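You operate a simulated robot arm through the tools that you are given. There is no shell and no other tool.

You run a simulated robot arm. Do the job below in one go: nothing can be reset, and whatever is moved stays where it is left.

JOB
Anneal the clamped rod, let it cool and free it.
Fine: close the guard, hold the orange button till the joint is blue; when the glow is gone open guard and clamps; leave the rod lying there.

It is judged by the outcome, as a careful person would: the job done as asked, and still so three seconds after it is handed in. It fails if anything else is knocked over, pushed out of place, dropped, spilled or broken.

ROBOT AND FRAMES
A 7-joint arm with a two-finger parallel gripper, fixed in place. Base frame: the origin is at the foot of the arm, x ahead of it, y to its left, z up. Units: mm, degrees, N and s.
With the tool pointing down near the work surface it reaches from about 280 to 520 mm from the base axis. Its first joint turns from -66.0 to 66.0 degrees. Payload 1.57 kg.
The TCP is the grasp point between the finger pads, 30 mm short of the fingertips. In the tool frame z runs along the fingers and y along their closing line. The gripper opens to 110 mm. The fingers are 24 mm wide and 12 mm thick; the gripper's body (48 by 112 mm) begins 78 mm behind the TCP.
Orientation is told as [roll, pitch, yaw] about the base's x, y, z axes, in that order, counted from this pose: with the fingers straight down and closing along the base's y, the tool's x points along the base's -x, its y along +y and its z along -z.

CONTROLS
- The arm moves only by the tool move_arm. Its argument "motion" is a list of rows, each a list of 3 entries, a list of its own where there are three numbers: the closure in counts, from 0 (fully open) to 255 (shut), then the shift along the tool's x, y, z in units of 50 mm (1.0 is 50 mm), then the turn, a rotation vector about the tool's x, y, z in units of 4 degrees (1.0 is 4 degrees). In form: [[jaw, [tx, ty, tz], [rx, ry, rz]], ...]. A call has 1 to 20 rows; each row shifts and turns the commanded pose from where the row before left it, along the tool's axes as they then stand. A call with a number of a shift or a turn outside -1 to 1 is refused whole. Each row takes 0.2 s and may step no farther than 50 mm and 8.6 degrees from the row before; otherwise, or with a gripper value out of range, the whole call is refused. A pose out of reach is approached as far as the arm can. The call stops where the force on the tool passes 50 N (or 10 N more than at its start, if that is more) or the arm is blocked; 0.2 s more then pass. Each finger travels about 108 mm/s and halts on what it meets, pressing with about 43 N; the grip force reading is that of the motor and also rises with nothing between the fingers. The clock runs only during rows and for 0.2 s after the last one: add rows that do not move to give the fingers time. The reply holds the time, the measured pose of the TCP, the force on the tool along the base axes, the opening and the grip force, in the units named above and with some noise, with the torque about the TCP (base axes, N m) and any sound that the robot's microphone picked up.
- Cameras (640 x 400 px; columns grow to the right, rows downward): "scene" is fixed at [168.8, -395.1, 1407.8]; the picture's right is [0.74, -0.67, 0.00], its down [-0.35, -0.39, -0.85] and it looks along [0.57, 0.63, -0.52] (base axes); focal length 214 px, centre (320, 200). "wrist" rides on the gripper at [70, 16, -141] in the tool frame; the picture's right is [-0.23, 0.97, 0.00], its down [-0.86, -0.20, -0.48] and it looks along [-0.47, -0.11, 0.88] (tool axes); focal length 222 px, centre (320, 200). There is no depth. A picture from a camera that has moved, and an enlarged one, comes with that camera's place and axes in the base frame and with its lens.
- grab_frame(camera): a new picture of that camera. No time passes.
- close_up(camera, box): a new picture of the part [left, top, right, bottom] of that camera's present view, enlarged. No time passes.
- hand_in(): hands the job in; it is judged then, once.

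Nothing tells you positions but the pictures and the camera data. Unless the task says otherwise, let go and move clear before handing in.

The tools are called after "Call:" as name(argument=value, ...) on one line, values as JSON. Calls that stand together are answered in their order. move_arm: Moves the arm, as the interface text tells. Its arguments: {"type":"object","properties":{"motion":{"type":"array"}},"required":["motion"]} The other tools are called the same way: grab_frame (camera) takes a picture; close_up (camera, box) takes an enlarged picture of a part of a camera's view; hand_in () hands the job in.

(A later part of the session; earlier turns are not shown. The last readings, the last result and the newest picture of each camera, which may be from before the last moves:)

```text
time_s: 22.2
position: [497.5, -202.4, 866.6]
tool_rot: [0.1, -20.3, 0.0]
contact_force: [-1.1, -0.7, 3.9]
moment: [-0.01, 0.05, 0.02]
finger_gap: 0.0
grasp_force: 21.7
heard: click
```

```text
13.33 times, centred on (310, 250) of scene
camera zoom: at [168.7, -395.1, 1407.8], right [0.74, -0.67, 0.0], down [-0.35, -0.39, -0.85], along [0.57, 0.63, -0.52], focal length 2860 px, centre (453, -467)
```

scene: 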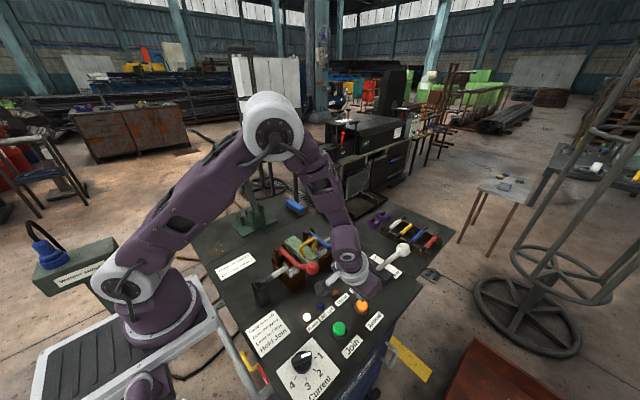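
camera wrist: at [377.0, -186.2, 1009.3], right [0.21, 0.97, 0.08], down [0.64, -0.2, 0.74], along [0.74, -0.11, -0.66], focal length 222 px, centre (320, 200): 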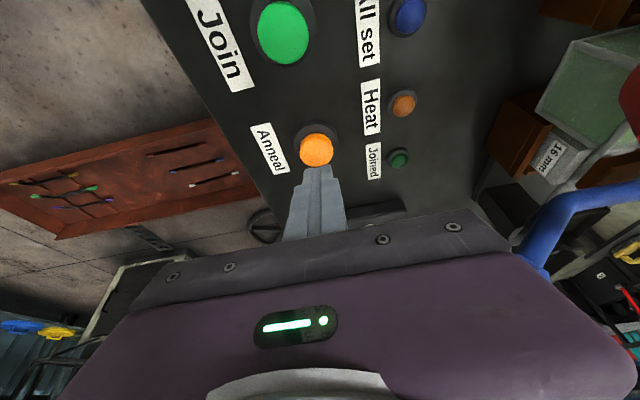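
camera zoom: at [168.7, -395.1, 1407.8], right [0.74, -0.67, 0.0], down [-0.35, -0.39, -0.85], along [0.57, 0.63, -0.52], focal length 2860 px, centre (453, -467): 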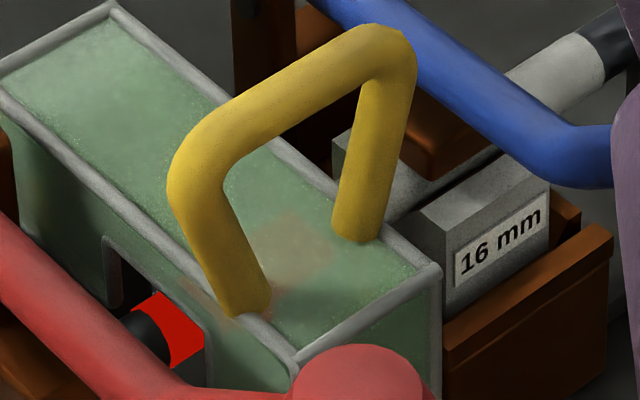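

The rod glows red through the slot and the glass. I'll press 1 mm further to hold it securely and check again after a short time.

Call:
move_arm(motion=[[255, [0.007, 0, 0.019], [0, 0, 0]], [255, [0, 0, 0], [0, 0, 0]]])

Call:
close_up(camera="scene", box=[290, 235, 330, 265])

Call:
close_up(camera="wrist", box=[250, 90, 420, 230])

```text
time_s: 22.8
position: [498.5, -203.2, 864.8]
tool_rot: [-0.1, -20.3, 0.1]
contact_force: [2.6, 4.1, 11.5]
moment: [0.12, -0.07, 0.03]
finger_gap: 0.0
grasp_force: 21.5
```

```text
13.33 times, centred on (310, 250) of scene
camera zoom: at [168.7, -395.0, 1407.8], right [0.74, -0.67, 0.0], down [-0.35, -0.39, -0.85], along [0.57, 0.63, -0.52], focal length 2860 px, centre (453, -467)
```

zoom: 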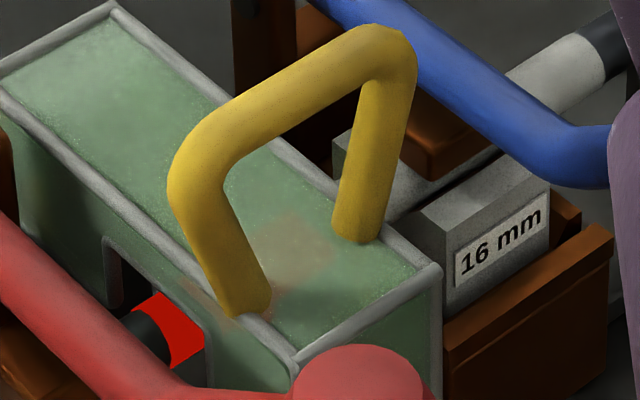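

```text
2.86 times, centred on (335, 160) of wrist
camera zoom: at [384.0, -185.2, 971.9], right [0.21, 0.97, 0.08], down [0.64, -0.2, 0.75], along [0.74, -0.11, -0.66], focal length 635 px, centre (277, 314)
```

zoom: 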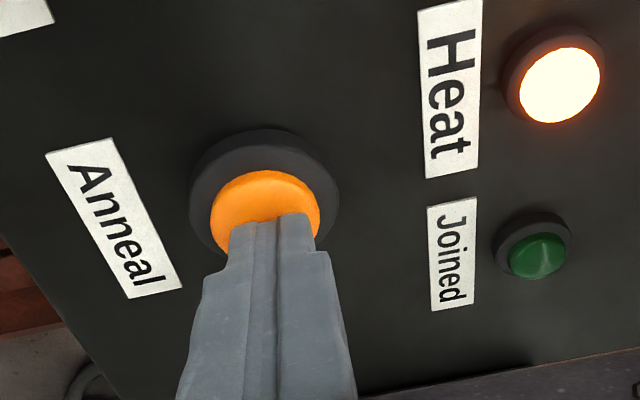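

The button is held steadily with about 12 N and the glow is unchanged. I'll keep holding.

Call:
move_arm(motion=[[255, [0, 0, 0], [0, 0, 0]], [255, [0, 0, 0], [0, 0, 0]], [255, [0, 0, 0], [0, 0, 0]]])

Call:
close_up(camera="scene", box=[290, 235, 330, 265])

```text
time_s: 23.6
position: [498.0, -203.7, 863.2]
tool_rot: [0.0, -20.4, 0.1]
contact_force: [4.1, 1.6, 12.5]
moment: [0.08, -0.15, 0.02]
finger_gap: 0.2
grasp_force: 20.9
```

```text
13.33 times, centred on (310, 250) of scene
camera zoom: at [168.7, -395.0, 1407.8], right [0.74, -0.67, 0.0], down [-0.35, -0.39, -0.85], along [0.57, 0.63, -0.52], focal length 2860 px, centre (453, -467)
```

zoom: 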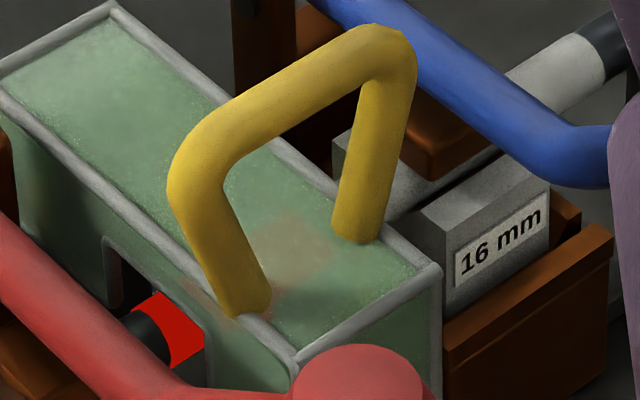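

Call:
move_arm(motion=[[255, [0, 0, 0], [0, 0, 0]], [255, [0, 0, 0], [0, 0, 0]], [255, [0, 0, 0], [0, 0, 0]], [255, [0, 0, 0], [0, 0, 0]]])

Call:
close_up(camera="scene", box=[294, 248, 314, 262])

```text
time_s: 24.6
position: [497.0, -203.2, 862.8]
tool_rot: [0.0, -20.3, 0.1]
contact_force: [5.8, 0.1, 13.6]
moment: [0.02, -0.13, 0.04]
finger_gap: 0.0
grasp_force: 20.9
```

```text
16.00 times, centred on (304, 255) of scene
camera zoom: at [168.7, -395.1, 1407.8], right [0.74, -0.67, 0.0], down [-0.35, -0.39, -0.85], along [0.57, 0.63, -0.52], focal length 3432 px, centre (576, -680)
```

zoom: 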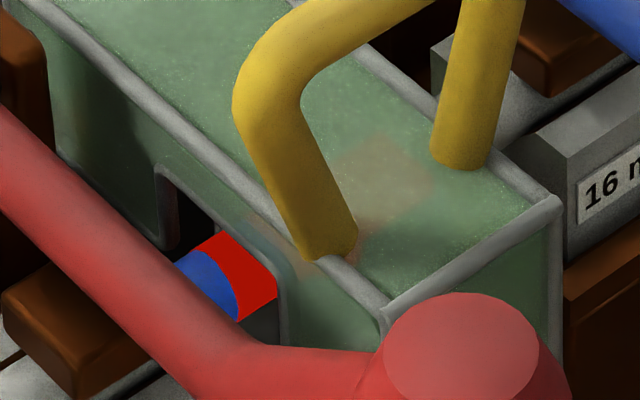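

The rod at the joint has just turned from black to clear blue beside the glow, so the anneal hold is complete. I'm lifting off the button straight up now.

Call:
move_arm(motion=[[255, [-0.274, 0, -0.752], [0, 0, 0]], [255, [-0.137, 0, -0.376], [0, 0, 0]]])

Call:
close_up(camera="scene", box=[294, 248, 314, 262])

Call:
close_up(camera="scene", box=[270, 220, 400, 330])

```text
time_s: 25.2
position: [496.5, -200.8, 923.5]
tool_rot: [0.0, -20.2, 0.0]
contact_force: [0.5, -0.6, 1.0]
moment: [0.0, 0.03, 0.04]
finger_gap: 0.0
grasp_force: 21.1
```

```text
16.00 times, centred on (304, 255) of scene
camera zoom: at [168.8, -395.1, 1407.8], right [0.74, -0.67, 0.0], down [-0.35, -0.39, -0.85], along [0.57, 0.63, -0.52], focal length 3432 px, centre (576, -680)
```

zoom: 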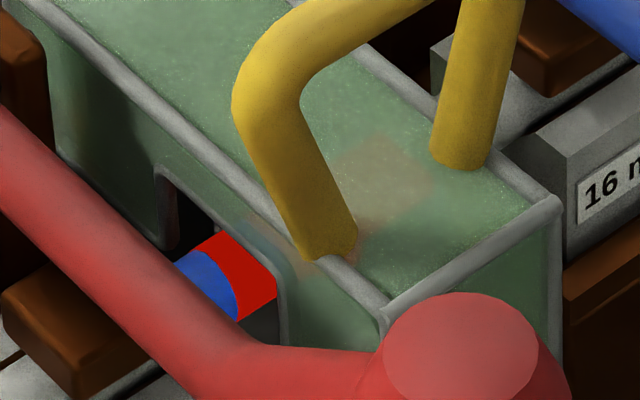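

```text
3.64 times, centred on (335, 275) of scene
camera zoom: at [168.8, -395.1, 1407.8], right [0.74, -0.67, 0.0], down [-0.35, -0.39, -0.85], along [0.57, 0.63, -0.52], focal length 780 px, centre (266, -73)
```

zoom: 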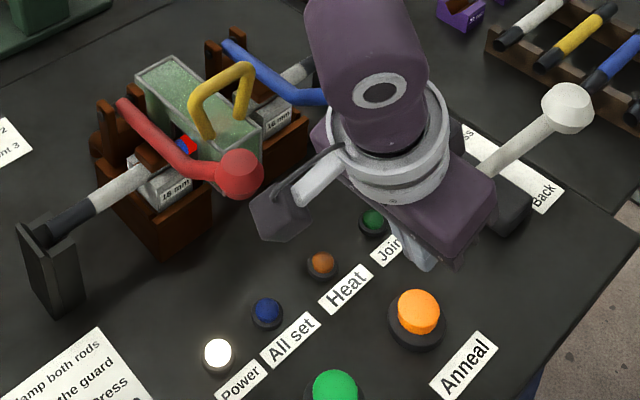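

The button is released, Heat is off, and the glow is still there while it cools. I'll rise, bring the tool vertical, and wait above without touching the guard.

Call:
move_arm(motion=[[255, [-0.256, 0, -0.705], [0, 0, 0]], [255, [-0.256, 0, -0.705], [0, 0, 0]], [255, [-0.256, 0, -0.705], [0, 0, 0]], [255, [-0.256, 0, -0.705], [0, 0, 0]], [255, [0, 0, 0], [0, 1, 0]], [255, [0, 0, 0], [0, 1, 0]], [255, [0, 0, 0], [0, 1, 0]], [255, [0, 0, 0], [0, 1, 0]], [255, [0, 0, 0], [0, 1, 0]], [255, [0, 0, 0], [0, 0, 0]]])

Call:
close_up(camera="scene", box=[294, 248, 314, 262])

Call:
grab_frame(camera="wrist")

```text
time_s: 27.4
position: [496.3, -203.9, 1073.2]
tool_rot: [0.1, -0.2, 0.0]
contact_force: [-0.9, -0.1, 0.3]
moment: [0.0, 0.03, 0.0]
finger_gap: 0.1
grasp_force: 21.2
```

```text
16.00 times, centred on (304, 255) of scene
camera zoom: at [168.8, -395.1, 1407.8], right [0.74, -0.67, 0.0], down [-0.35, -0.39, -0.85], along [0.57, 0.63, -0.52], focal length 3432 px, centre (576, -680)
```

zoom: 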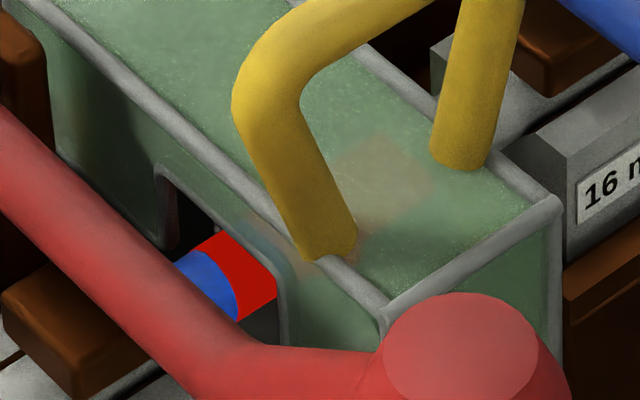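

```text
taken
camera wrist: at [426.9, -185.7, 1214.2], right [0.23, 0.97, 0.0], down [0.85, -0.2, 0.48], along [0.47, -0.11, -0.88], focal length 222 px, centre (320, 200)
```

wrist: 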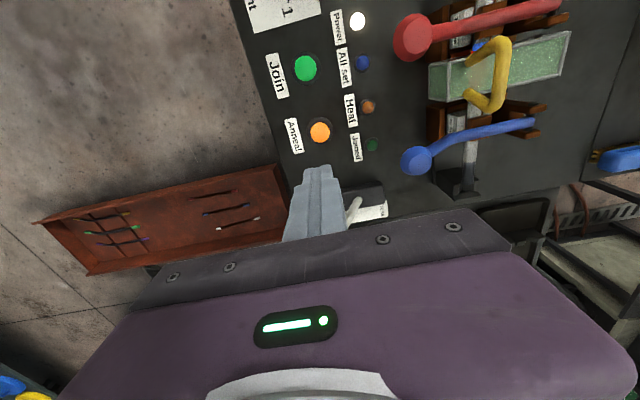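

The joint is still glowing red. The knob positions are confirmed at red (415, -97, 965) and blue (536, -96, 963). I'll move above the guard handle with the fingers opening and let it cool.

Call:
move_arm(motion=[[175, [0.155, 0.93, 0], [0, 0, 0]], [175, [0.155, 0.93, 0], [0, 0, 0]], [175, [0.155, 0.93, 0], [0, 0, 0]], [175, [0.155, 0.93, 0], [0, 0, 0]], [175, [0, 0, 0], [0, 0, 0]], [175, [0, 0, 0], [0, 0, 0]], [175, [0, 0, 0], [0, 0, 0]], [175, [0, 0, 0], [0, 0, 0]], [175, [0, 0, 0], [0, 0, 0]], [175, [0, 0, 0], [0, 0, 0]], [175, [0, 0, 0], [0, 0, 0]], [175, [0, 0, 0], [0, 0, 0]], [175, [0, 0, 0], [0, 0, 0]], [175, [0, 0, 0], [0, 0, 0]], [175, [0, 0, 0], [0, 0, 0]], [175, [0, 0, 0], [0, 0, 0]], [175, [0, 0, 0], [0, 0, 0]], [175, [0, 0, 0], [0, 0, 0]], [175, [0, 0, 0], [0, 0, 0]], [175, [0, 0, 0], [0, 0, 0]]])

Call:
close_up(camera="scene", box=[294, 248, 314, 262])

Call:
grab_frame(camera="wrist")

```text
time_s: 31.6
position: [464.9, -16.2, 1071.9]
tool_rot: [-0.1, -0.2, 0.1]
contact_force: [0.5, 0.5, -0.7]
moment: [0.01, 0.02, 0.02]
finger_gap: 34.5
grasp_force: 0.1
```

```text
16.00 times, centred on (304, 255) of scene
camera zoom: at [168.8, -395.1, 1407.8], right [0.74, -0.67, 0.0], down [-0.35, -0.39, -0.85], along [0.57, 0.63, -0.52], focal length 3432 px, centre (576, -680)
```

zoom: 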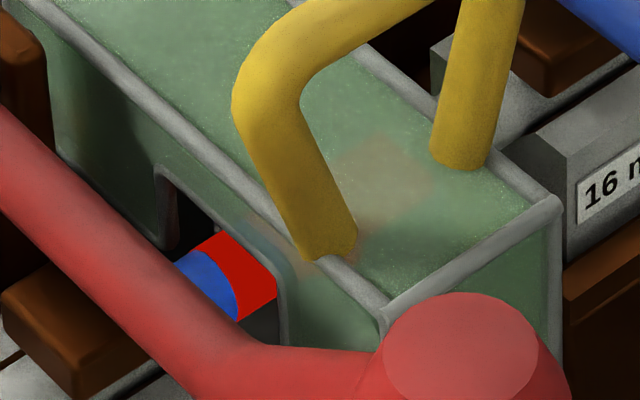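

```text
taken
camera wrist: at [394.5, 1.3, 1212.9], right [0.23, 0.97, 0.0], down [0.85, -0.2, 0.48], along [0.47, -0.11, -0.88], focal length 222 px, centre (320, 200)
```

wrist: 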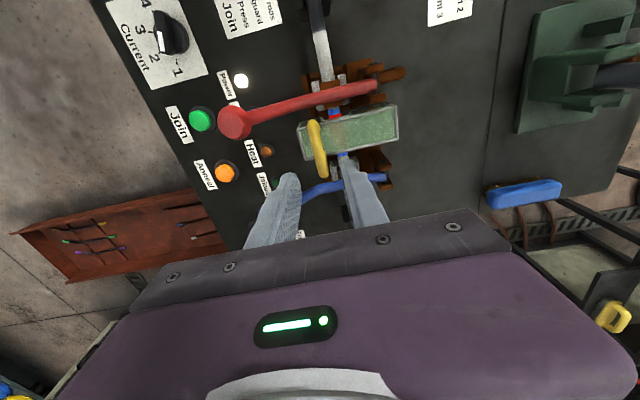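

The joint still glows, so I'll keep waiting without moving.

Call:
move_arm(motion=[[175, [0, 0, 0], [0, 0, 0]], [175, [0, 0, 0], [0, 0, 0]], [175, [0, 0, 0], [0, 0, 0]], [175, [0, 0, 0], [0, 0, 0]], [175, [0, 0, 0], [0, 0, 0]], [175, [0, 0, 0], [0, 0, 0]], [175, [0, 0, 0], [0, 0, 0]], [175, [0, 0, 0], [0, 0, 0]], [175, [0, 0, 0], [0, 0, 0]], [175, [0, 0, 0], [0, 0, 0]], [175, [0, 0, 0], [0, 0, 0]], [175, [0, 0, 0], [0, 0, 0]], [175, [0, 0, 0], [0, 0, 0]], [175, [0, 0, 0], [0, 0, 0]], [175, [0, 0, 0], [0, 0, 0]], [175, [0, 0, 0], [0, 0, 0]], [175, [0, 0, 0], [0, 0, 0]], [175, [0, 0, 0], [0, 0, 0]], [175, [0, 0, 0], [0, 0, 0]], [175, [0, 0, 0], [0, 0, 0]]])

Call:
close_up(camera="scene", box=[294, 248, 314, 262])

Call:
close_up(camera="wrist", box=[200, 50, 420, 210])

```text
time_s: 35.8
position: [464.9, -15.8, 1073.3]
tool_rot: [0.0, -0.2, 0.2]
contact_force: [0.2, 0.0, 0.2]
moment: [0.02, -0.02, -0.06]
finger_gap: 34.6
grasp_force: 0.0
```

```text
16.00 times, centred on (304, 255) of scene
camera zoom: at [168.8, -395.1, 1407.8], right [0.74, -0.67, 0.0], down [-0.35, -0.39, -0.85], along [0.57, 0.63, -0.52], focal length 3432 px, centre (576, -680)
```

zoom: 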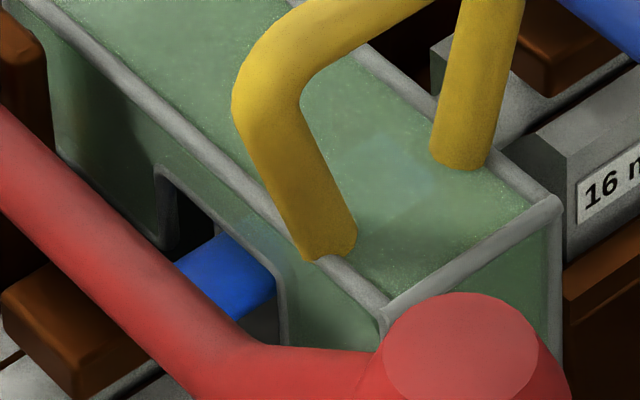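

```text
2.50 times, centred on (310, 130) of wrist
camera zoom: at [394.5, 1.3, 1212.9], right [0.23, 0.97, 0.0], down [0.85, -0.2, 0.48], along [0.47, -0.11, -0.88], focal length 555 px, centre (345, 375)
```

zoom: 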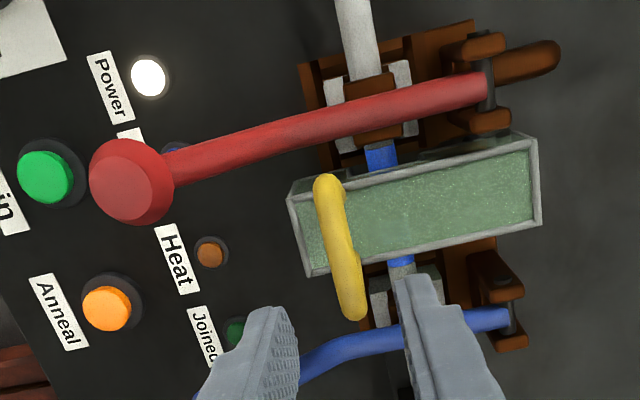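

The glow is completely gone and the joint is blue on both sides of the guard. I'll lower the fingers around the handle bar, which is at about y -17, z 964, and check before opening the guard.

Call:
move_arm(motion=[[175, [0, -0.02, 0.6], [0, 0, 0]], [175, [0, 0, 0.6], [0, 0, 0]], [175, [0, 0, 0.4], [0, 0, 0]], [175, [0, 0, 0.3], [0, 0, 0]], [175, [0, 0, 0.16], [0, 0, 0]], [216, [0, 0, 0], [0, 0, 0]], [216, [0, 0, 0], [0, 0, 0]]])

Call:
close_up(camera="wrist", box=[200, 80, 420, 250])

Call:
close_up(camera="scene", box=[250, 190, 370, 290])

```text
time_s: 37.4
position: [467.1, -19.0, 971.5]
tool_rot: [0.0, -0.2, 0.2]
contact_force: [0.0, -1.0, -1.4]
moment: [-0.04, 0.03, 0.0]
finger_gap: 16.5
grasp_force: 0.0
```

```text
2.35 times, centred on (310, 165) of wrist
camera zoom: at [397.2, -1.2, 1112.6], right [0.23, 0.97, 0.0], down [0.85, -0.2, 0.48], along [0.47, -0.11, -0.88], focal length 523 px, centre (344, 282)
```

zoom: 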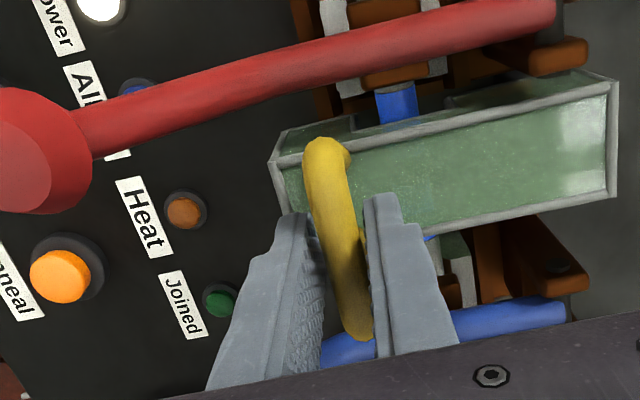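

```text
4.00 times, centred on (310, 240) of scene
camera zoom: at [168.8, -395.1, 1407.8], right [0.74, -0.67, 0.0], down [-0.35, -0.39, -0.85], along [0.57, 0.63, -0.52], focal length 858 px, centre (360, 40)
```

zoom: 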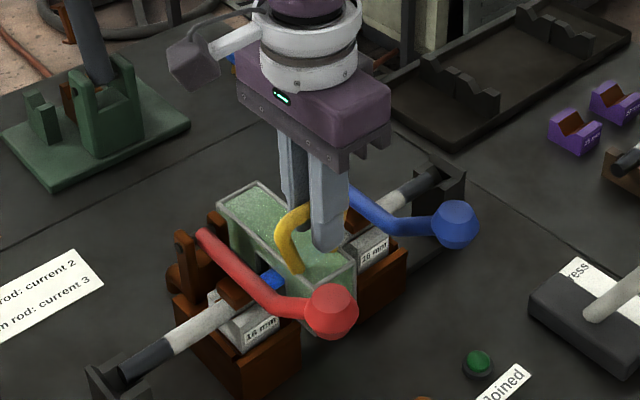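

The handle bar is between the fingers. I'm swinging the guard back up along the same arc, halfway first.

Call:
move_arm(motion=[[216, [0.04, 0.234, -0.18], [0, 0, 0]], [216, [0, 0.248, -0.224], [0, 0, 0]], [216, [0, 0.278, -0.186], [0, 0, 0]], [216, [0, 0.3, -0.148], [0, 0, 0]], [216, [0, 0.32, -0.102], [0, 0, 0]], [216, [0, 0.33, -0.058], [0, 0, 0]], [216, [0, 0, 0], [0, 0, 0]]])

Call:
close_up(camera="wrist", box=[200, 80, 420, 250])

Call:
close_up(camera="scene", box=[250, 190, 370, 290])

```text
time_s: 39.0
position: [464.4, 67.4, 1014.7]
tool_rot: [-0.1, -0.2, 0.0]
contact_force: [0.3, 0.3, -0.3]
moment: [0.03, -0.02, 0.02]
finger_gap: 16.9
grasp_force: 0.1
```

```text
2.35 times, centred on (310, 165) of wrist
camera zoom: at [393.9, 84.9, 1155.5], right [0.23, 0.97, 0.0], down [0.85, -0.2, 0.48], along [0.47, -0.11, -0.88], focal length 523 px, centre (344, 282)
```

zoom: 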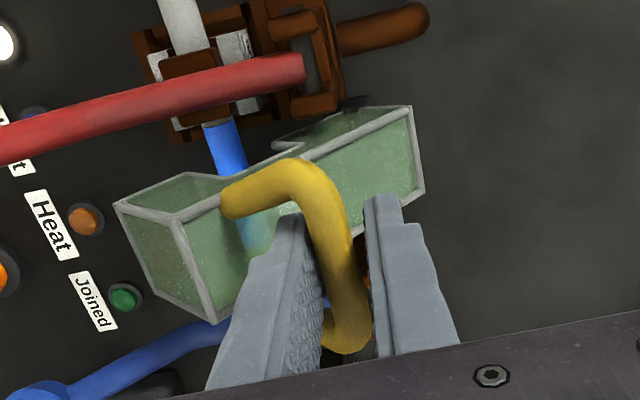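

```text
4.00 times, centred on (310, 240) of scene
camera zoom: at [168.8, -395.1, 1407.8], right [0.74, -0.67, 0.0], down [-0.35, -0.39, -0.85], along [0.57, 0.63, -0.52], focal length 858 px, centre (360, 40)
```

zoom: 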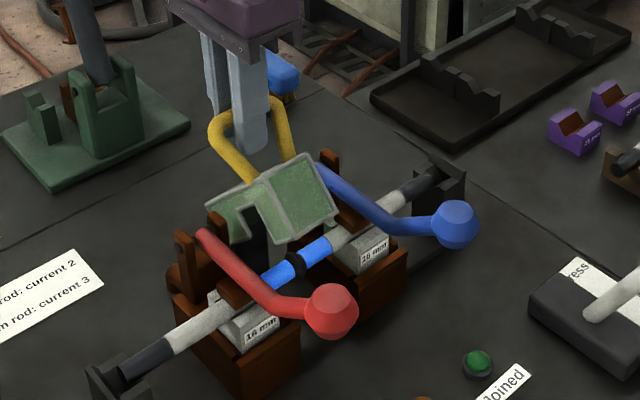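

The guard is swinging up and the rod around the joint is blue with no glow. Let me look closely at the joint itself.

Call:
close_up(camera="scene", box=[290, 235, 330, 262])

```text
14.81 times, centred on (310, 248) of scene
camera zoom: at [168.8, -395.1, 1407.8], right [0.74, -0.67, 0.0], down [-0.35, -0.39, -0.85], along [0.57, 0.63, -0.52], focal length 3177 px, centre (468, -518)
```

zoom: 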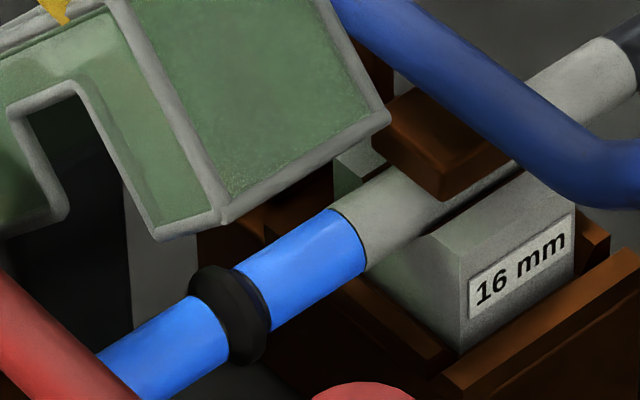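

The rod on both sides of the joint ring is evenly blue with no glow. I'll continue swinging the guard to its rearward rest.

Call:
move_arm(motion=[[216, [0, 0.33, -0.012], [0, 0, 0]], [216, [0, 0.332, 0.034], [0, 0, 0]], [216, [0, 0.326, 0.082], [0, 0, 0]], [216, [0, 0.31, 0.124], [0, 0, 0]], [216, [0, 0.29, 0.168], [0, 0, 0]], [216, [0, 0.264, 0.206], [0, 0, 0]], [216, [0, 0.16, 0.16], [0, 0, 0]], [216, [0, 0.1, 0.1], [0, 0, 0]], [216, [0, 0, 0], [0, 0, 0]]])

Call:
close_up(camera="wrist", box=[200, 80, 420, 250])

Call:
close_up(camera="scene", box=[240, 170, 370, 280])

```text
time_s: 41.0
position: [463.1, 172.2, 971.0]
tool_rot: [0.0, -0.3, 0.1]
contact_force: [-1.0, -0.3, 0.6]
moment: [0.01, -0.02, -0.02]
finger_gap: 16.9
grasp_force: 0.0
```

```text
2.35 times, centred on (310, 165) of wrist
camera zoom: at [393.7, 190.0, 1111.8], right [0.23, 0.97, 0.0], down [0.85, -0.2, 0.48], along [0.47, -0.11, -0.88], focal length 523 px, centre (344, 282)
```

zoom: 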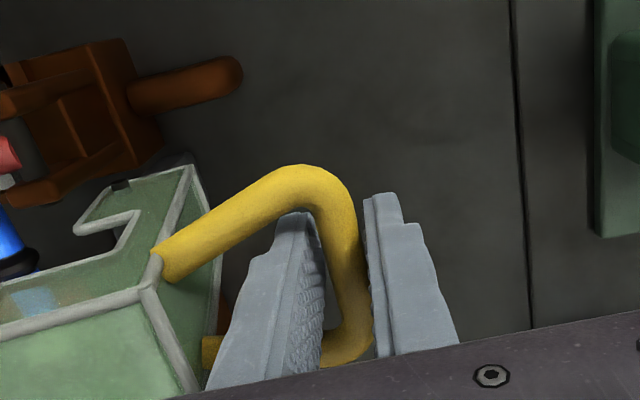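

```text
3.64 times, centred on (305, 225) of scene
camera zoom: at [168.8, -395.1, 1407.8], right [0.74, -0.67, 0.0], down [-0.35, -0.39, -0.85], along [0.57, 0.63, -0.52], focal length 780 px, centre (374, 109)
```

zoom: 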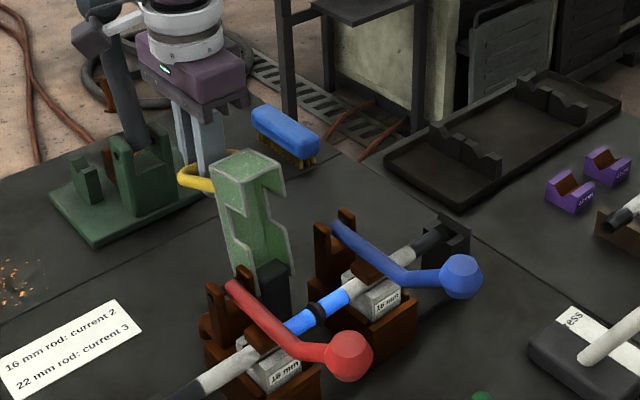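

The guard is back nearly at its original rearward lean. I'll ease it the last few millimetres, open the fingers and rise out of the loop.

Call:
move_arm(motion=[[216, [0, 0.04, 0.04], [0, 0, 0]], [216, [0, 0.04, 0.04], [0, 0, 0]], [185, [0, -0.05, 0], [0, 0, 0]], [185, [0, 0, 0], [0, 0, 0]], [185, [0, 0, -0.3], [0, 0, 0]], [185, [0, 0, -0.6], [0, 0, 0]], [185, [0, 0, -0.8], [0, 0, 0]], [185, [0, 0, -0.8], [0, 0, 0]], [185, [0, 0, 0], [0, 0, 0]]])

Call:
close_up(camera="scene", box=[240, 170, 370, 280])

Call:
grab_frame(camera="wrist")

```text
time_s: 43.0
position: [462.8, 174.9, 1094.4]
tool_rot: [0.1, -0.1, 0.2]
contact_force: [1.3, -0.8, -0.3]
moment: [0.0, -0.02, -0.02]
finger_gap: 30.0
grasp_force: 0.1
```

```text
3.64 times, centred on (305, 225) of scene
camera zoom: at [168.8, -395.2, 1407.8], right [0.74, -0.67, 0.0], down [-0.35, -0.39, -0.85], along [0.57, 0.63, -0.52], focal length 780 px, centre (374, 109)
```

zoom: 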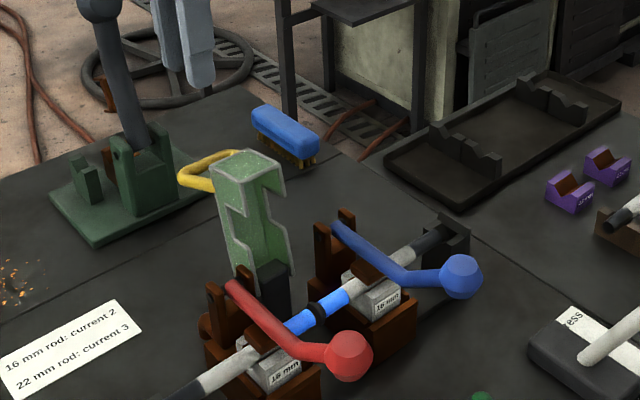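

```text
taken
camera wrist: at [393.0, 192.8, 1235.0], right [0.23, 0.97, 0.0], down [0.85, -0.2, 0.48], along [0.47, -0.11, -0.88], focal length 222 px, centre (320, 200)
```

wrist: 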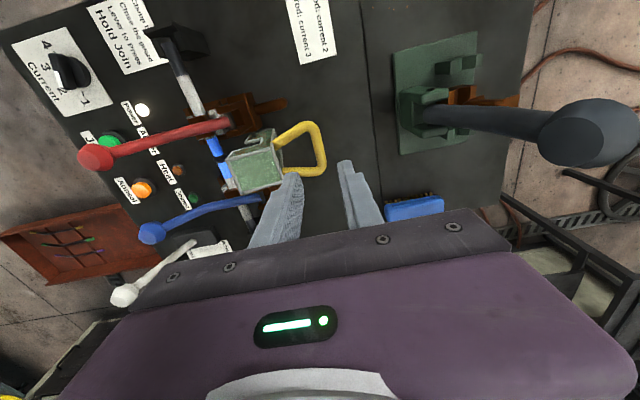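

The guard is open and steady. Next are the clamps: I'll move above the red knob and turn the gripper 90° so the fingers close along x, letting the knob pivot between the pads as the lever swings.

Call:
move_arm(motion=[[150, [0.137, -0.777, 0], [0, 0, 0]], [150, [0.137, -0.777, 0], [0, 0, 0]], [150, [0.137, -0.777, 0], [0, 0, 0]], [150, [0.137, -0.777, 0], [0, 0, 0]], [150, [0.137, -0.777, 0], [0, 0, 0]], [150, [0.137, -0.777, 0], [0, 0, 0]], [150, [0.137, -0.777, 0], [0, 0, 0]], [150, [0, 0, 0], [0, 0, -1]], [150, [0, 0, 0], [0, 0, -1]], [150, [0, 0, 0], [0, 0, -1]], [150, [0, 0, 0], [0, 0, -1]], [150, [0, 0, 0], [0, 0, -1]], [150, [0, 0, 0], [0, 0, -1]], [150, [0, 0, 0], [0, 0, -1]], [150, [0, 0, 0], [0, 0, -1]], [150, [0, 0, 0], [0, 0, -1]], [150, [0, 0, 0], [0, 0, -1]], [150, [0, 0, 0], [0, 0, -1]]])

```text
time_s: 46.8
position: [415.2, -99.1, 1093.4]
tool_rot: [-0.1, -0.1, 44.1]
contact_force: [-0.3, -0.3, -0.5]
moment: [-0.01, 0.03, 0.04]
finger_gap: 45.2
grasp_force: 0.0
```

The turn works in the expected direction and stands at 44°. I'll complete it to 90° and look down at the red knob.

Call:
move_arm(motion=[[130, [0, 0, 0], [0, 0, -1]], [130, [0, 0, 0], [0, 0, -1]], [130, [0, 0, 0], [0, 0, -1]], [130, [0, 0, 0], [0, 0, -1]], [130, [0, 0, 0], [0, 0, -1]], [130, [0, 0, 0], [0, 0, -1]], [130, [0, 0, 0], [0, 0, -1]], [130, [0, 0, 0], [0, 0, -1]], [130, [0, 0, 0], [0, 0, -1]], [130, [0, 0, 0], [0, 0, -1]], [130, [0, 0, 0], [0, 0, -1]], [130, [0, 0, 0], [0, 0, -0.45]], [130, [0, 0, 0], [0, 0, 0]]])

Call:
grab_frame(camera="wrist")

Call:
close_up(camera="scene", box=[240, 170, 400, 300])

```text
time_s: 49.6
position: [415.1, -99.0, 1093.8]
tool_rot: [-0.3, -0.1, 89.9]
contact_force: [-1.0, 0.9, -0.4]
moment: [0.01, 0.0, -0.02]
finger_gap: 53.8
grasp_force: 0.0
```

```text
taken
camera wrist: at [398.6, -167.0, 1233.9], right [-0.97, 0.23, 0.0], down [0.2, 0.85, 0.48], along [0.11, 0.47, -0.88], focal length 222 px, centre (320, 200)
```

wrist: 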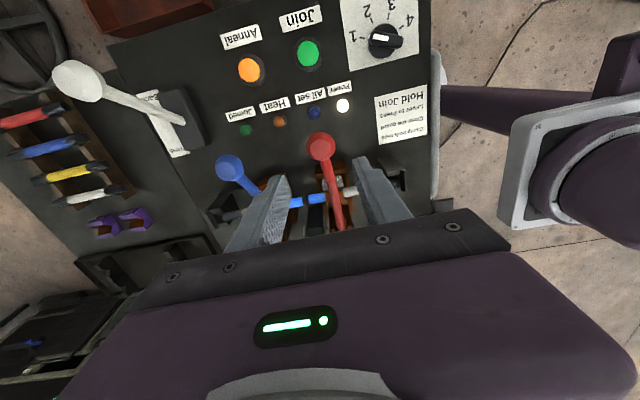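

```text
3.08 times, centred on (320, 235) of scene
camera zoom: at [168.8, -395.2, 1407.8], right [0.74, -0.67, 0.0], down [-0.35, -0.39, -0.85], along [0.57, 0.63, -0.52], focal length 660 px, centre (320, 92)
```

zoom: 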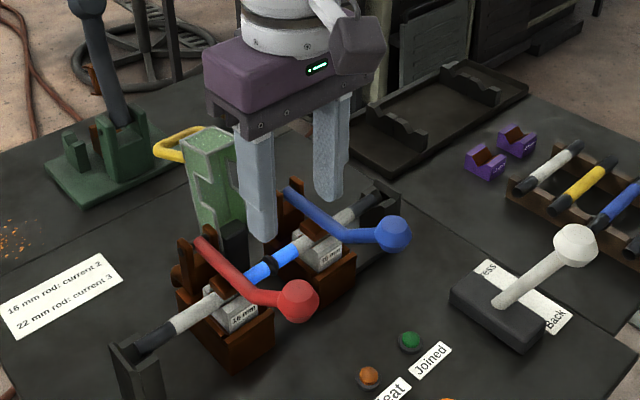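

The red knob is centred near (414.5, -95, 963) with both fingers clear of it. I'll lower the open fingers around it.

Call:
move_arm(motion=[[130, [-0.08, 0.012, 0.7], [0, 0, 0]], [130, [0, 0, 0.7], [0, 0, 0]], [130, [0, 0, 0.6], [0, 0, 0]], [130, [0, 0, 0.4], [0, 0, 0]], [130, [0, 0, 0.2], [0, 0, 0]], [130, [0, 0, 0], [0, 0, 0]]])

Call:
close_up(camera="wrist", box=[220, 100, 420, 240])

Call:
close_up(camera="scene", box=[260, 200, 360, 290])

```text
time_s: 51.0
position: [414.8, -94.4, 961.2]
tool_rot: [-0.2, -0.1, 89.9]
contact_force: [0.6, -0.2, -0.9]
moment: [-0.01, -0.01, -0.03]
finger_gap: 54.0
grasp_force: 0.1
```

```text
2.86 times, centred on (320, 170) of wrist
camera zoom: at [397.5, -163.2, 1103.0], right [-0.97, 0.23, 0.0], down [0.2, 0.85, 0.48], along [0.11, 0.47, -0.88], focal length 635 px, centre (320, 286)
```

zoom: 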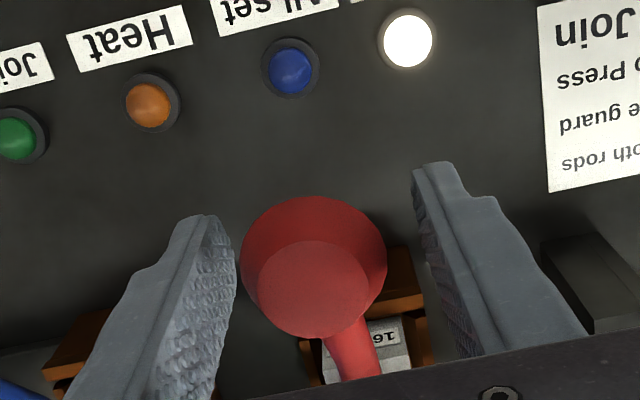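

```text
4.44 times, centred on (310, 245) of scene
camera zoom: at [168.8, -395.2, 1407.8], right [0.74, -0.67, 0.0], down [-0.35, -0.39, -0.85], along [0.57, 0.63, -0.52], focal length 953 px, centre (364, 0)
```

zoom: 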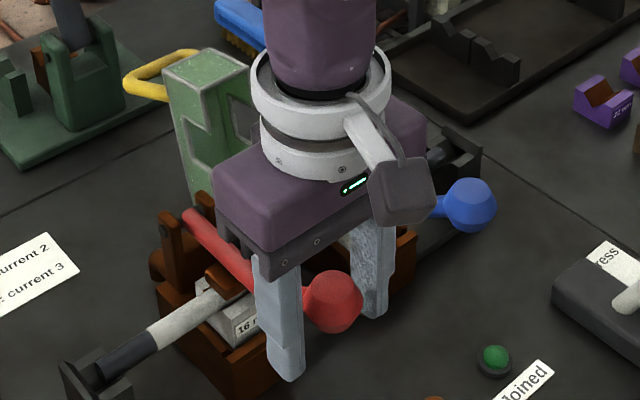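

The knob sits between the pads, about 2 mm toward +x from centre. I'll correct that, close on it, and check the grip.

Call:
move_arm(motion=[[130, [0, -0.04, -0.02], [0, 0, 0]], [200, [0, 0, 0], [0, 0, 0]], [200, [0, 0, 0], [0, 0, 0]], [255, [0, 0, 0], [0, 0, 0]], [255, [0, 0, 0], [0, 0, 0]]])

Call:
close_up(camera="wrist", box=[220, 100, 420, 240])

```text
time_s: 52.2
position: [415.9, -94.7, 963.6]
tool_rot: [0.0, -0.1, 89.8]
contact_force: [-17.2, 3.1, -0.1]
moment: [-0.33, 0.05, -0.03]
finger_gap: 35.3
grasp_force: 42.0
```

```text
2.86 times, centred on (320, 170) of wrist
camera zoom: at [398.9, -163.3, 1104.6], right [-0.97, 0.23, 0.0], down [0.2, 0.85, 0.48], along [0.11, 0.47, -0.88], focal length 635 px, centre (320, 286)
```

zoom: 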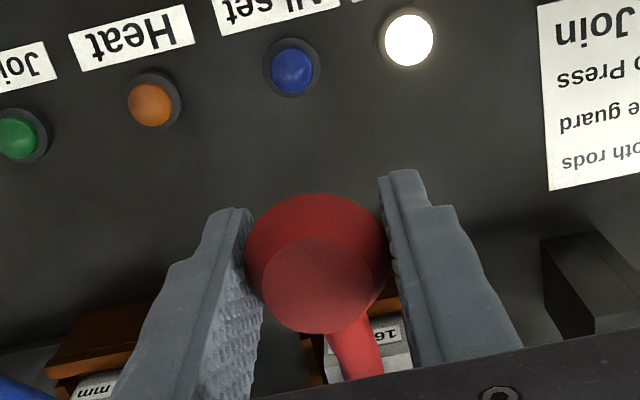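

The knob is gripped at 35 mm width, with a small sideways preload that I'll relieve. Now I'll start lifting the lever along its arc in small steps.

Call:
move_arm(motion=[[255, [0, 0.03, 0], [0, 0, 0]], [255, [-0.045, 0, -0.166], [0, 0, 0]], [255, [-0.057, 0, -0.166], [0, 0, 0]], [255, [0, 0, 0], [0, 0, 0]]])

Call:
close_up(camera="scene", box=[260, 200, 360, 290])

Call:
close_up(camera="wrist", box=[220, 100, 420, 240])

```text
time_s: 53.2
position: [415.8, -90.0, 980.6]
tool_rot: [-0.1, -0.1, 89.8]
contact_force: [-21.5, 2.5, -0.3]
moment: [-0.91, 0.05, -0.06]
finger_gap: 35.2
grasp_force: 42.3
```

```text
4.44 times, centred on (310, 245) of scene
camera zoom: at [168.3, -395.1, 1407.9], right [0.74, -0.67, 0.0], down [-0.35, -0.39, -0.85], along [0.57, 0.63, -0.52], focal length 953 px, centre (364, 0)
```

zoom: 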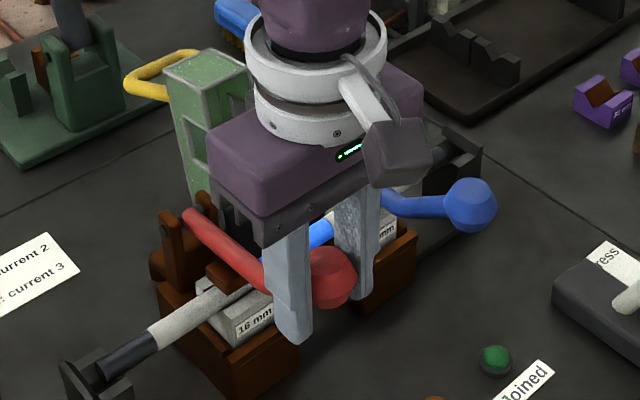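

```text
2.86 times, centred on (320, 170) of wrist
camera zoom: at [398.8, -157.8, 1121.5], right [-0.97, 0.23, 0.0], down [0.2, 0.85, 0.48], along [0.11, 0.47, -0.88], focal length 635 px, centre (320, 286)
```

zoom: 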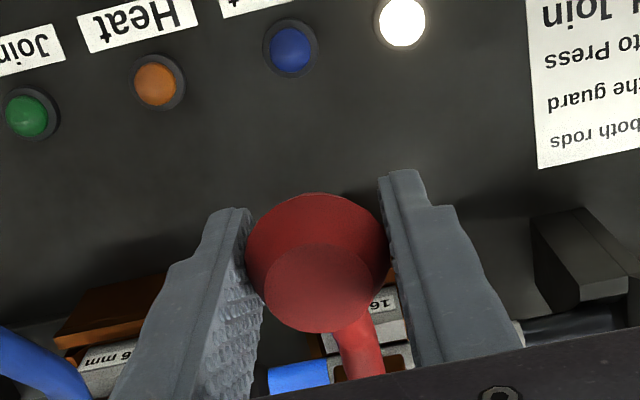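

The lever is rising with the knob and the vertical force is near zero. I'm continuing along the arc while relieving a little of the sideways load.

Call:
move_arm(motion=[[255, [-0.066, 0.03, -0.162], [0, 0, 0]], [255, [-0.07, 0, -0.158], [0, 0, 0]], [255, [-0.082, 0, -0.154], [0, 0, 0]], [255, [-0.086, 0, -0.15], [0, 0, 0]], [255, [0, 0, 0], [0, 0, 0]]])

Call:
close_up(camera="scene", box=[260, 190, 360, 290])

Call:
close_up(camera="wrist", box=[220, 100, 420, 240])

```text
time_s: 54.4
position: [414.6, -76.0, 1012.5]
tool_rot: [-0.3, 0.0, 89.9]
contact_force: [-2.7, -0.9, 0.0]
moment: [-0.68, 0.14, 0.03]
finger_gap: 35.2
grasp_force: 41.7
```

```text
4.00 times, centred on (310, 240) of scene
camera zoom: at [168.8, -395.1, 1407.8], right [0.74, -0.67, 0.0], down [-0.35, -0.39, -0.85], along [0.57, 0.63, -0.52], focal length 858 px, centre (360, 40)
```

zoom: 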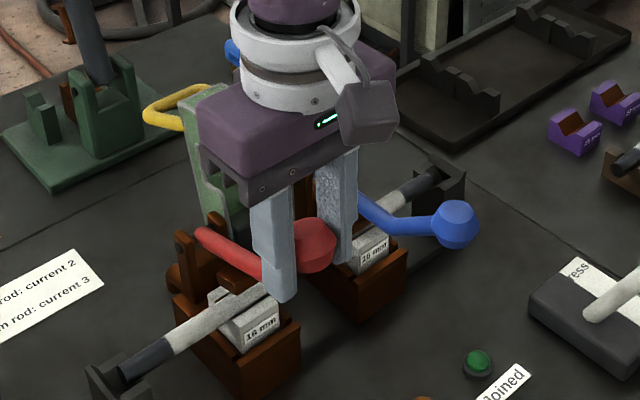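

```text
2.86 times, centred on (320, 170) of wrist
camera zoom: at [398.2, -143.1, 1152.8], right [-0.97, 0.23, -0.01], down [0.2, 0.85, 0.48], along [0.11, 0.47, -0.88], focal length 635 px, centre (320, 286)
```

zoom: 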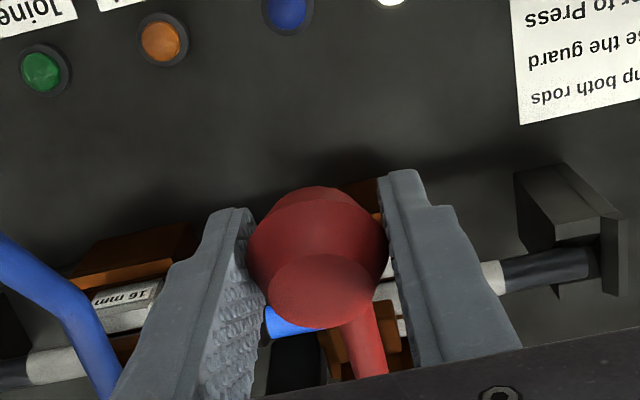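

The sideways load is gone and the lever is following. I'm continuing the arc upward; the fingertips will stay above the open guard's top.

Call:
move_arm(motion=[[255, [-0.1, 0, -0.142], [0, 0, 0]], [255, [-0.1, 0, -0.142], [0, 0, 0]], [255, [-0.114, 0, -0.131], [0, 0, 0]], [255, [-0.114, 0, -0.131], [0, 0, 0]], [255, [-0.127, 0, -0.119], [0, 0, 0]], [255, [-0.127, 0, -0.119], [0, 0, 0]], [255, [0, 0, 0], [0, 0, 0]]])

Call:
close_up(camera="scene", box=[250, 170, 370, 290])

Call:
close_up(camera="wrist", box=[220, 100, 420, 240])

```text
time_s: 56.0
position: [415.2, -40.4, 1050.7]
tool_rot: [-0.4, 0.0, 90.0]
contact_force: [17.6, -14.7, 8.6]
moment: [-0.97, -0.01, 0.04]
finger_gap: 35.3
grasp_force: 42.2
```

```text
3.33 times, centred on (310, 230) of scene
camera zoom: at [169.2, -395.6, 1407.6], right [0.74, -0.67, 0.0], down [-0.35, -0.39, -0.85], along [0.57, 0.63, -0.52], focal length 715 px, centre (353, 100)
```

zoom: 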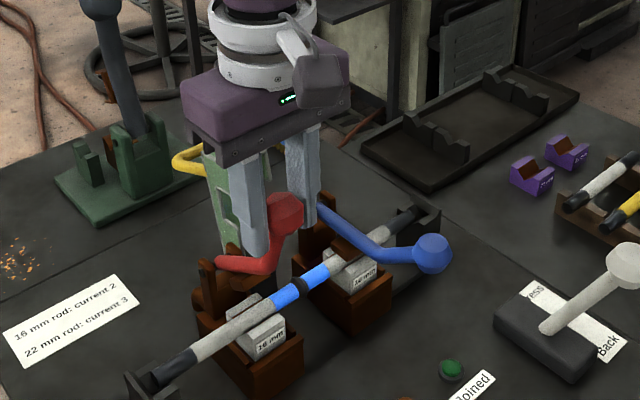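

```text
2.86 times, centred on (320, 170) of wrist
camera zoom: at [397.9, -108.4, 1190.6], right [-0.97, 0.23, -0.01], down [0.2, 0.85, 0.48], along [0.12, 0.47, -0.88], focal length 635 px, centre (320, 286)
```

zoom: 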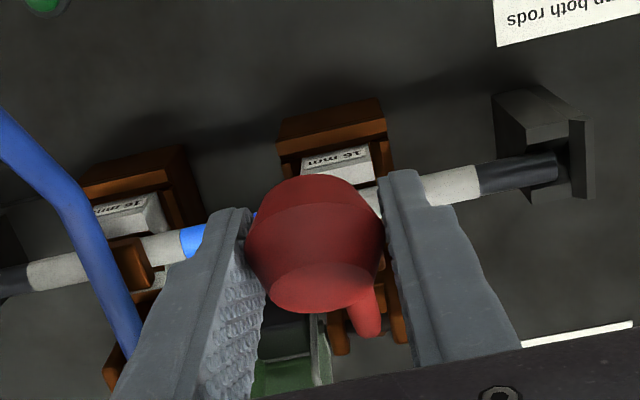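

The lever is now well up, and the small outward force suggests my arc is slightly tight. I'll widen it by about 1.5 mm and continue toward vertical.

Call:
move_arm(motion=[[255, [-0.12, -0.02, -0.13], [0, 0, 0]], [255, [-0.135, 0, -0.11], [0, 0, 0]], [255, [-0.149, 0, -0.095], [0, 0, 0]], [255, [-0.149, 0, -0.09], [0, 0, 0]], [255, [-0.157, 0, -0.073], [0, 0, 0]], [255, [-0.157, 0, -0.073], [0, 0, 0]], [255, [0, 0, 0], [0, 0, 0]]])

Call:
close_up(camera="scene", box=[250, 170, 370, 290])

Call:
close_up(camera="wrist", box=[220, 100, 420, 240])

```text
time_s: 57.6
position: [415.2, 3.7, 1079.6]
tool_rot: [-0.2, 0.0, 89.9]
contact_force: [-8.6, -11.6, 10.4]
moment: [-1.21, 0.24, -0.04]
finger_gap: 35.1
grasp_force: 42.9
```

```text
3.33 times, centred on (310, 230) of scene
camera zoom: at [168.4, -395.5, 1407.7], right [0.74, -0.67, 0.0], down [-0.35, -0.39, -0.85], along [0.57, 0.63, -0.52], focal length 715 px, centre (353, 100)
```

zoom: 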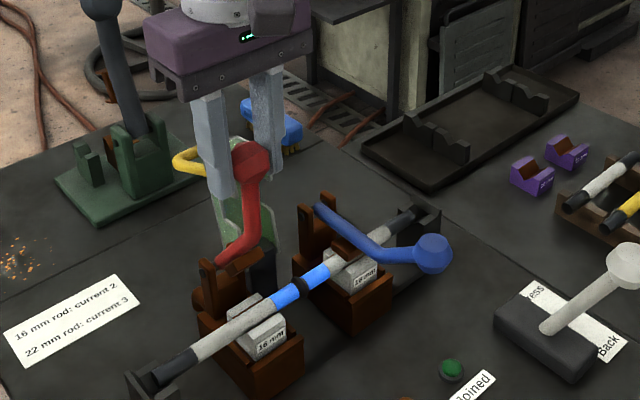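

```text
2.86 times, centred on (320, 170) of wrist
camera zoom: at [398.5, -65.3, 1220.8], right [-0.97, 0.23, 0.0], down [0.2, 0.85, 0.48], along [0.11, 0.47, -0.88], focal length 635 px, centre (320, 286)
```

zoom: 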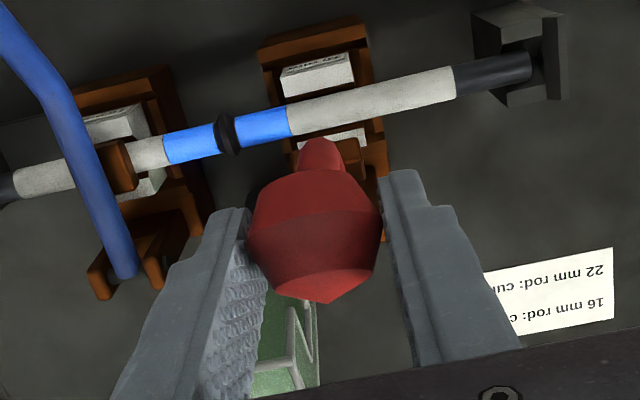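

The red jaw is lifted off the rod and the lever nears vertical. I'm continuing past vertical to find the open rest position.

Call:
move_arm(motion=[[255, [-0.16, 0.01, -0.08], [0, 0, 0]], [255, [-0.164, 0, -0.057], [0, 0, 0]], [255, [-0.17, 0, -0.039], [0, 0, 0]], [255, [-0.17, 0, -0.039], [0, 0, 0]], [255, [-0.172, 0, -0.021], [0, 0, 0]], [255, [-0.172, 0, -0.021], [0, 0, 0]], [255, [0, 0, 0], [0, 0, 0]]])

Call:
close_up(camera="scene", box=[240, 160, 360, 280])

Call:
close_up(camera="wrist", box=[220, 100, 420, 240])

```text
time_s: 59.2
position: [414.8, 51.9, 1092.4]
tool_rot: [-0.3, 0.0, 89.9]
contact_force: [-8.9, -8.0, 7.7]
moment: [-1.17, 0.09, 0.01]
finger_gap: 35.4
grasp_force: 42.2
```

```text
3.33 times, centred on (300, 220) of scene
camera zoom: at [168.4, -395.4, 1407.8], right [0.74, -0.67, 0.0], down [-0.35, -0.39, -0.85], along [0.57, 0.63, -0.52], focal length 715 px, centre (387, 133)
```

zoom: 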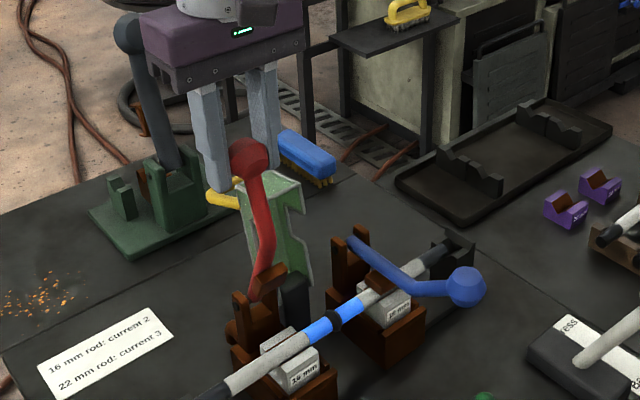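

```text
2.86 times, centred on (320, 170) of wrist
camera zoom: at [398.6, -15.8, 1232.8], right [-0.97, 0.23, 0.0], down [0.2, 0.85, 0.48], along [0.11, 0.47, -0.88], focal length 635 px, centre (320, 286)
```

zoom: 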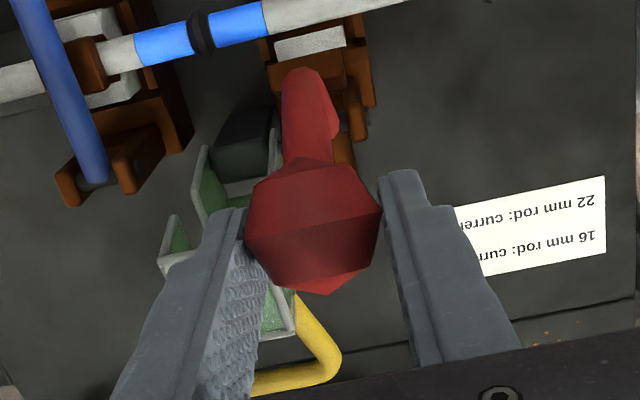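

The lever is about vertical. I'll keep following the arc backward in small steps and watch for the stop.

Call:
move_arm(motion=[[255, [-0.174, 0, -0.003], [0, 0, 0]], [255, [-0.174, 0, -0.003], [0, 0, 0]], [255, [-0.173, 0, 0.015], [0, 0, 0]], [255, [0, 0, 0], [0, 0, 0]]])

Call:
close_up(camera="scene", box=[240, 160, 360, 280])

Call:
close_up(camera="wrist", box=[220, 100, 420, 240])

```text
time_s: 60.2
position: [415.5, 79.9, 1092.3]
tool_rot: [-0.4, -0.2, 89.8]
contact_force: [-13.0, -6.5, 16.8]
moment: [-1.21, 0.15, -0.22]
finger_gap: 35.1
grasp_force: 42.1
```

```text
3.33 times, centred on (300, 220) of scene
camera zoom: at [168.2, -395.3, 1407.8], right [0.74, -0.67, 0.0], down [-0.35, -0.39, -0.85], along [0.57, 0.63, -0.52], focal length 715 px, centre (387, 133)
```

zoom: 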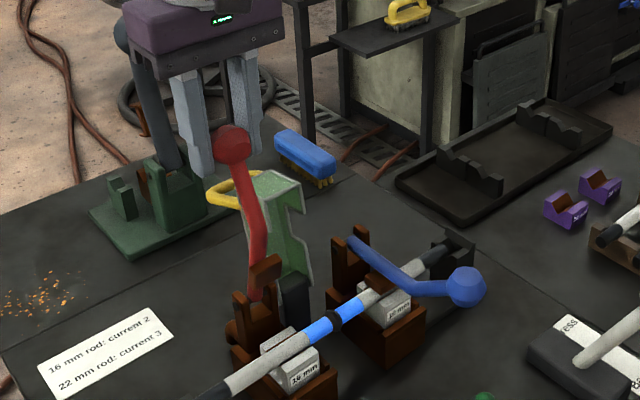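

```text
2.86 times, centred on (320, 170) of wrist
camera zoom: at [398.3, 11.5, 1233.4], right [-0.97, 0.23, -0.01], down [0.2, 0.85, 0.48], along [0.11, 0.47, -0.88], focal length 635 px, centre (320, 286)
```

zoom: 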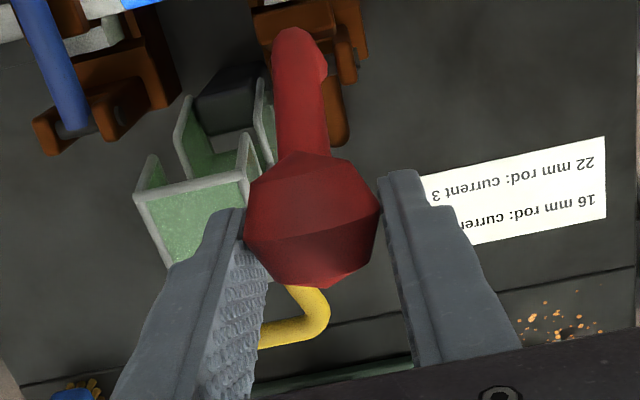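

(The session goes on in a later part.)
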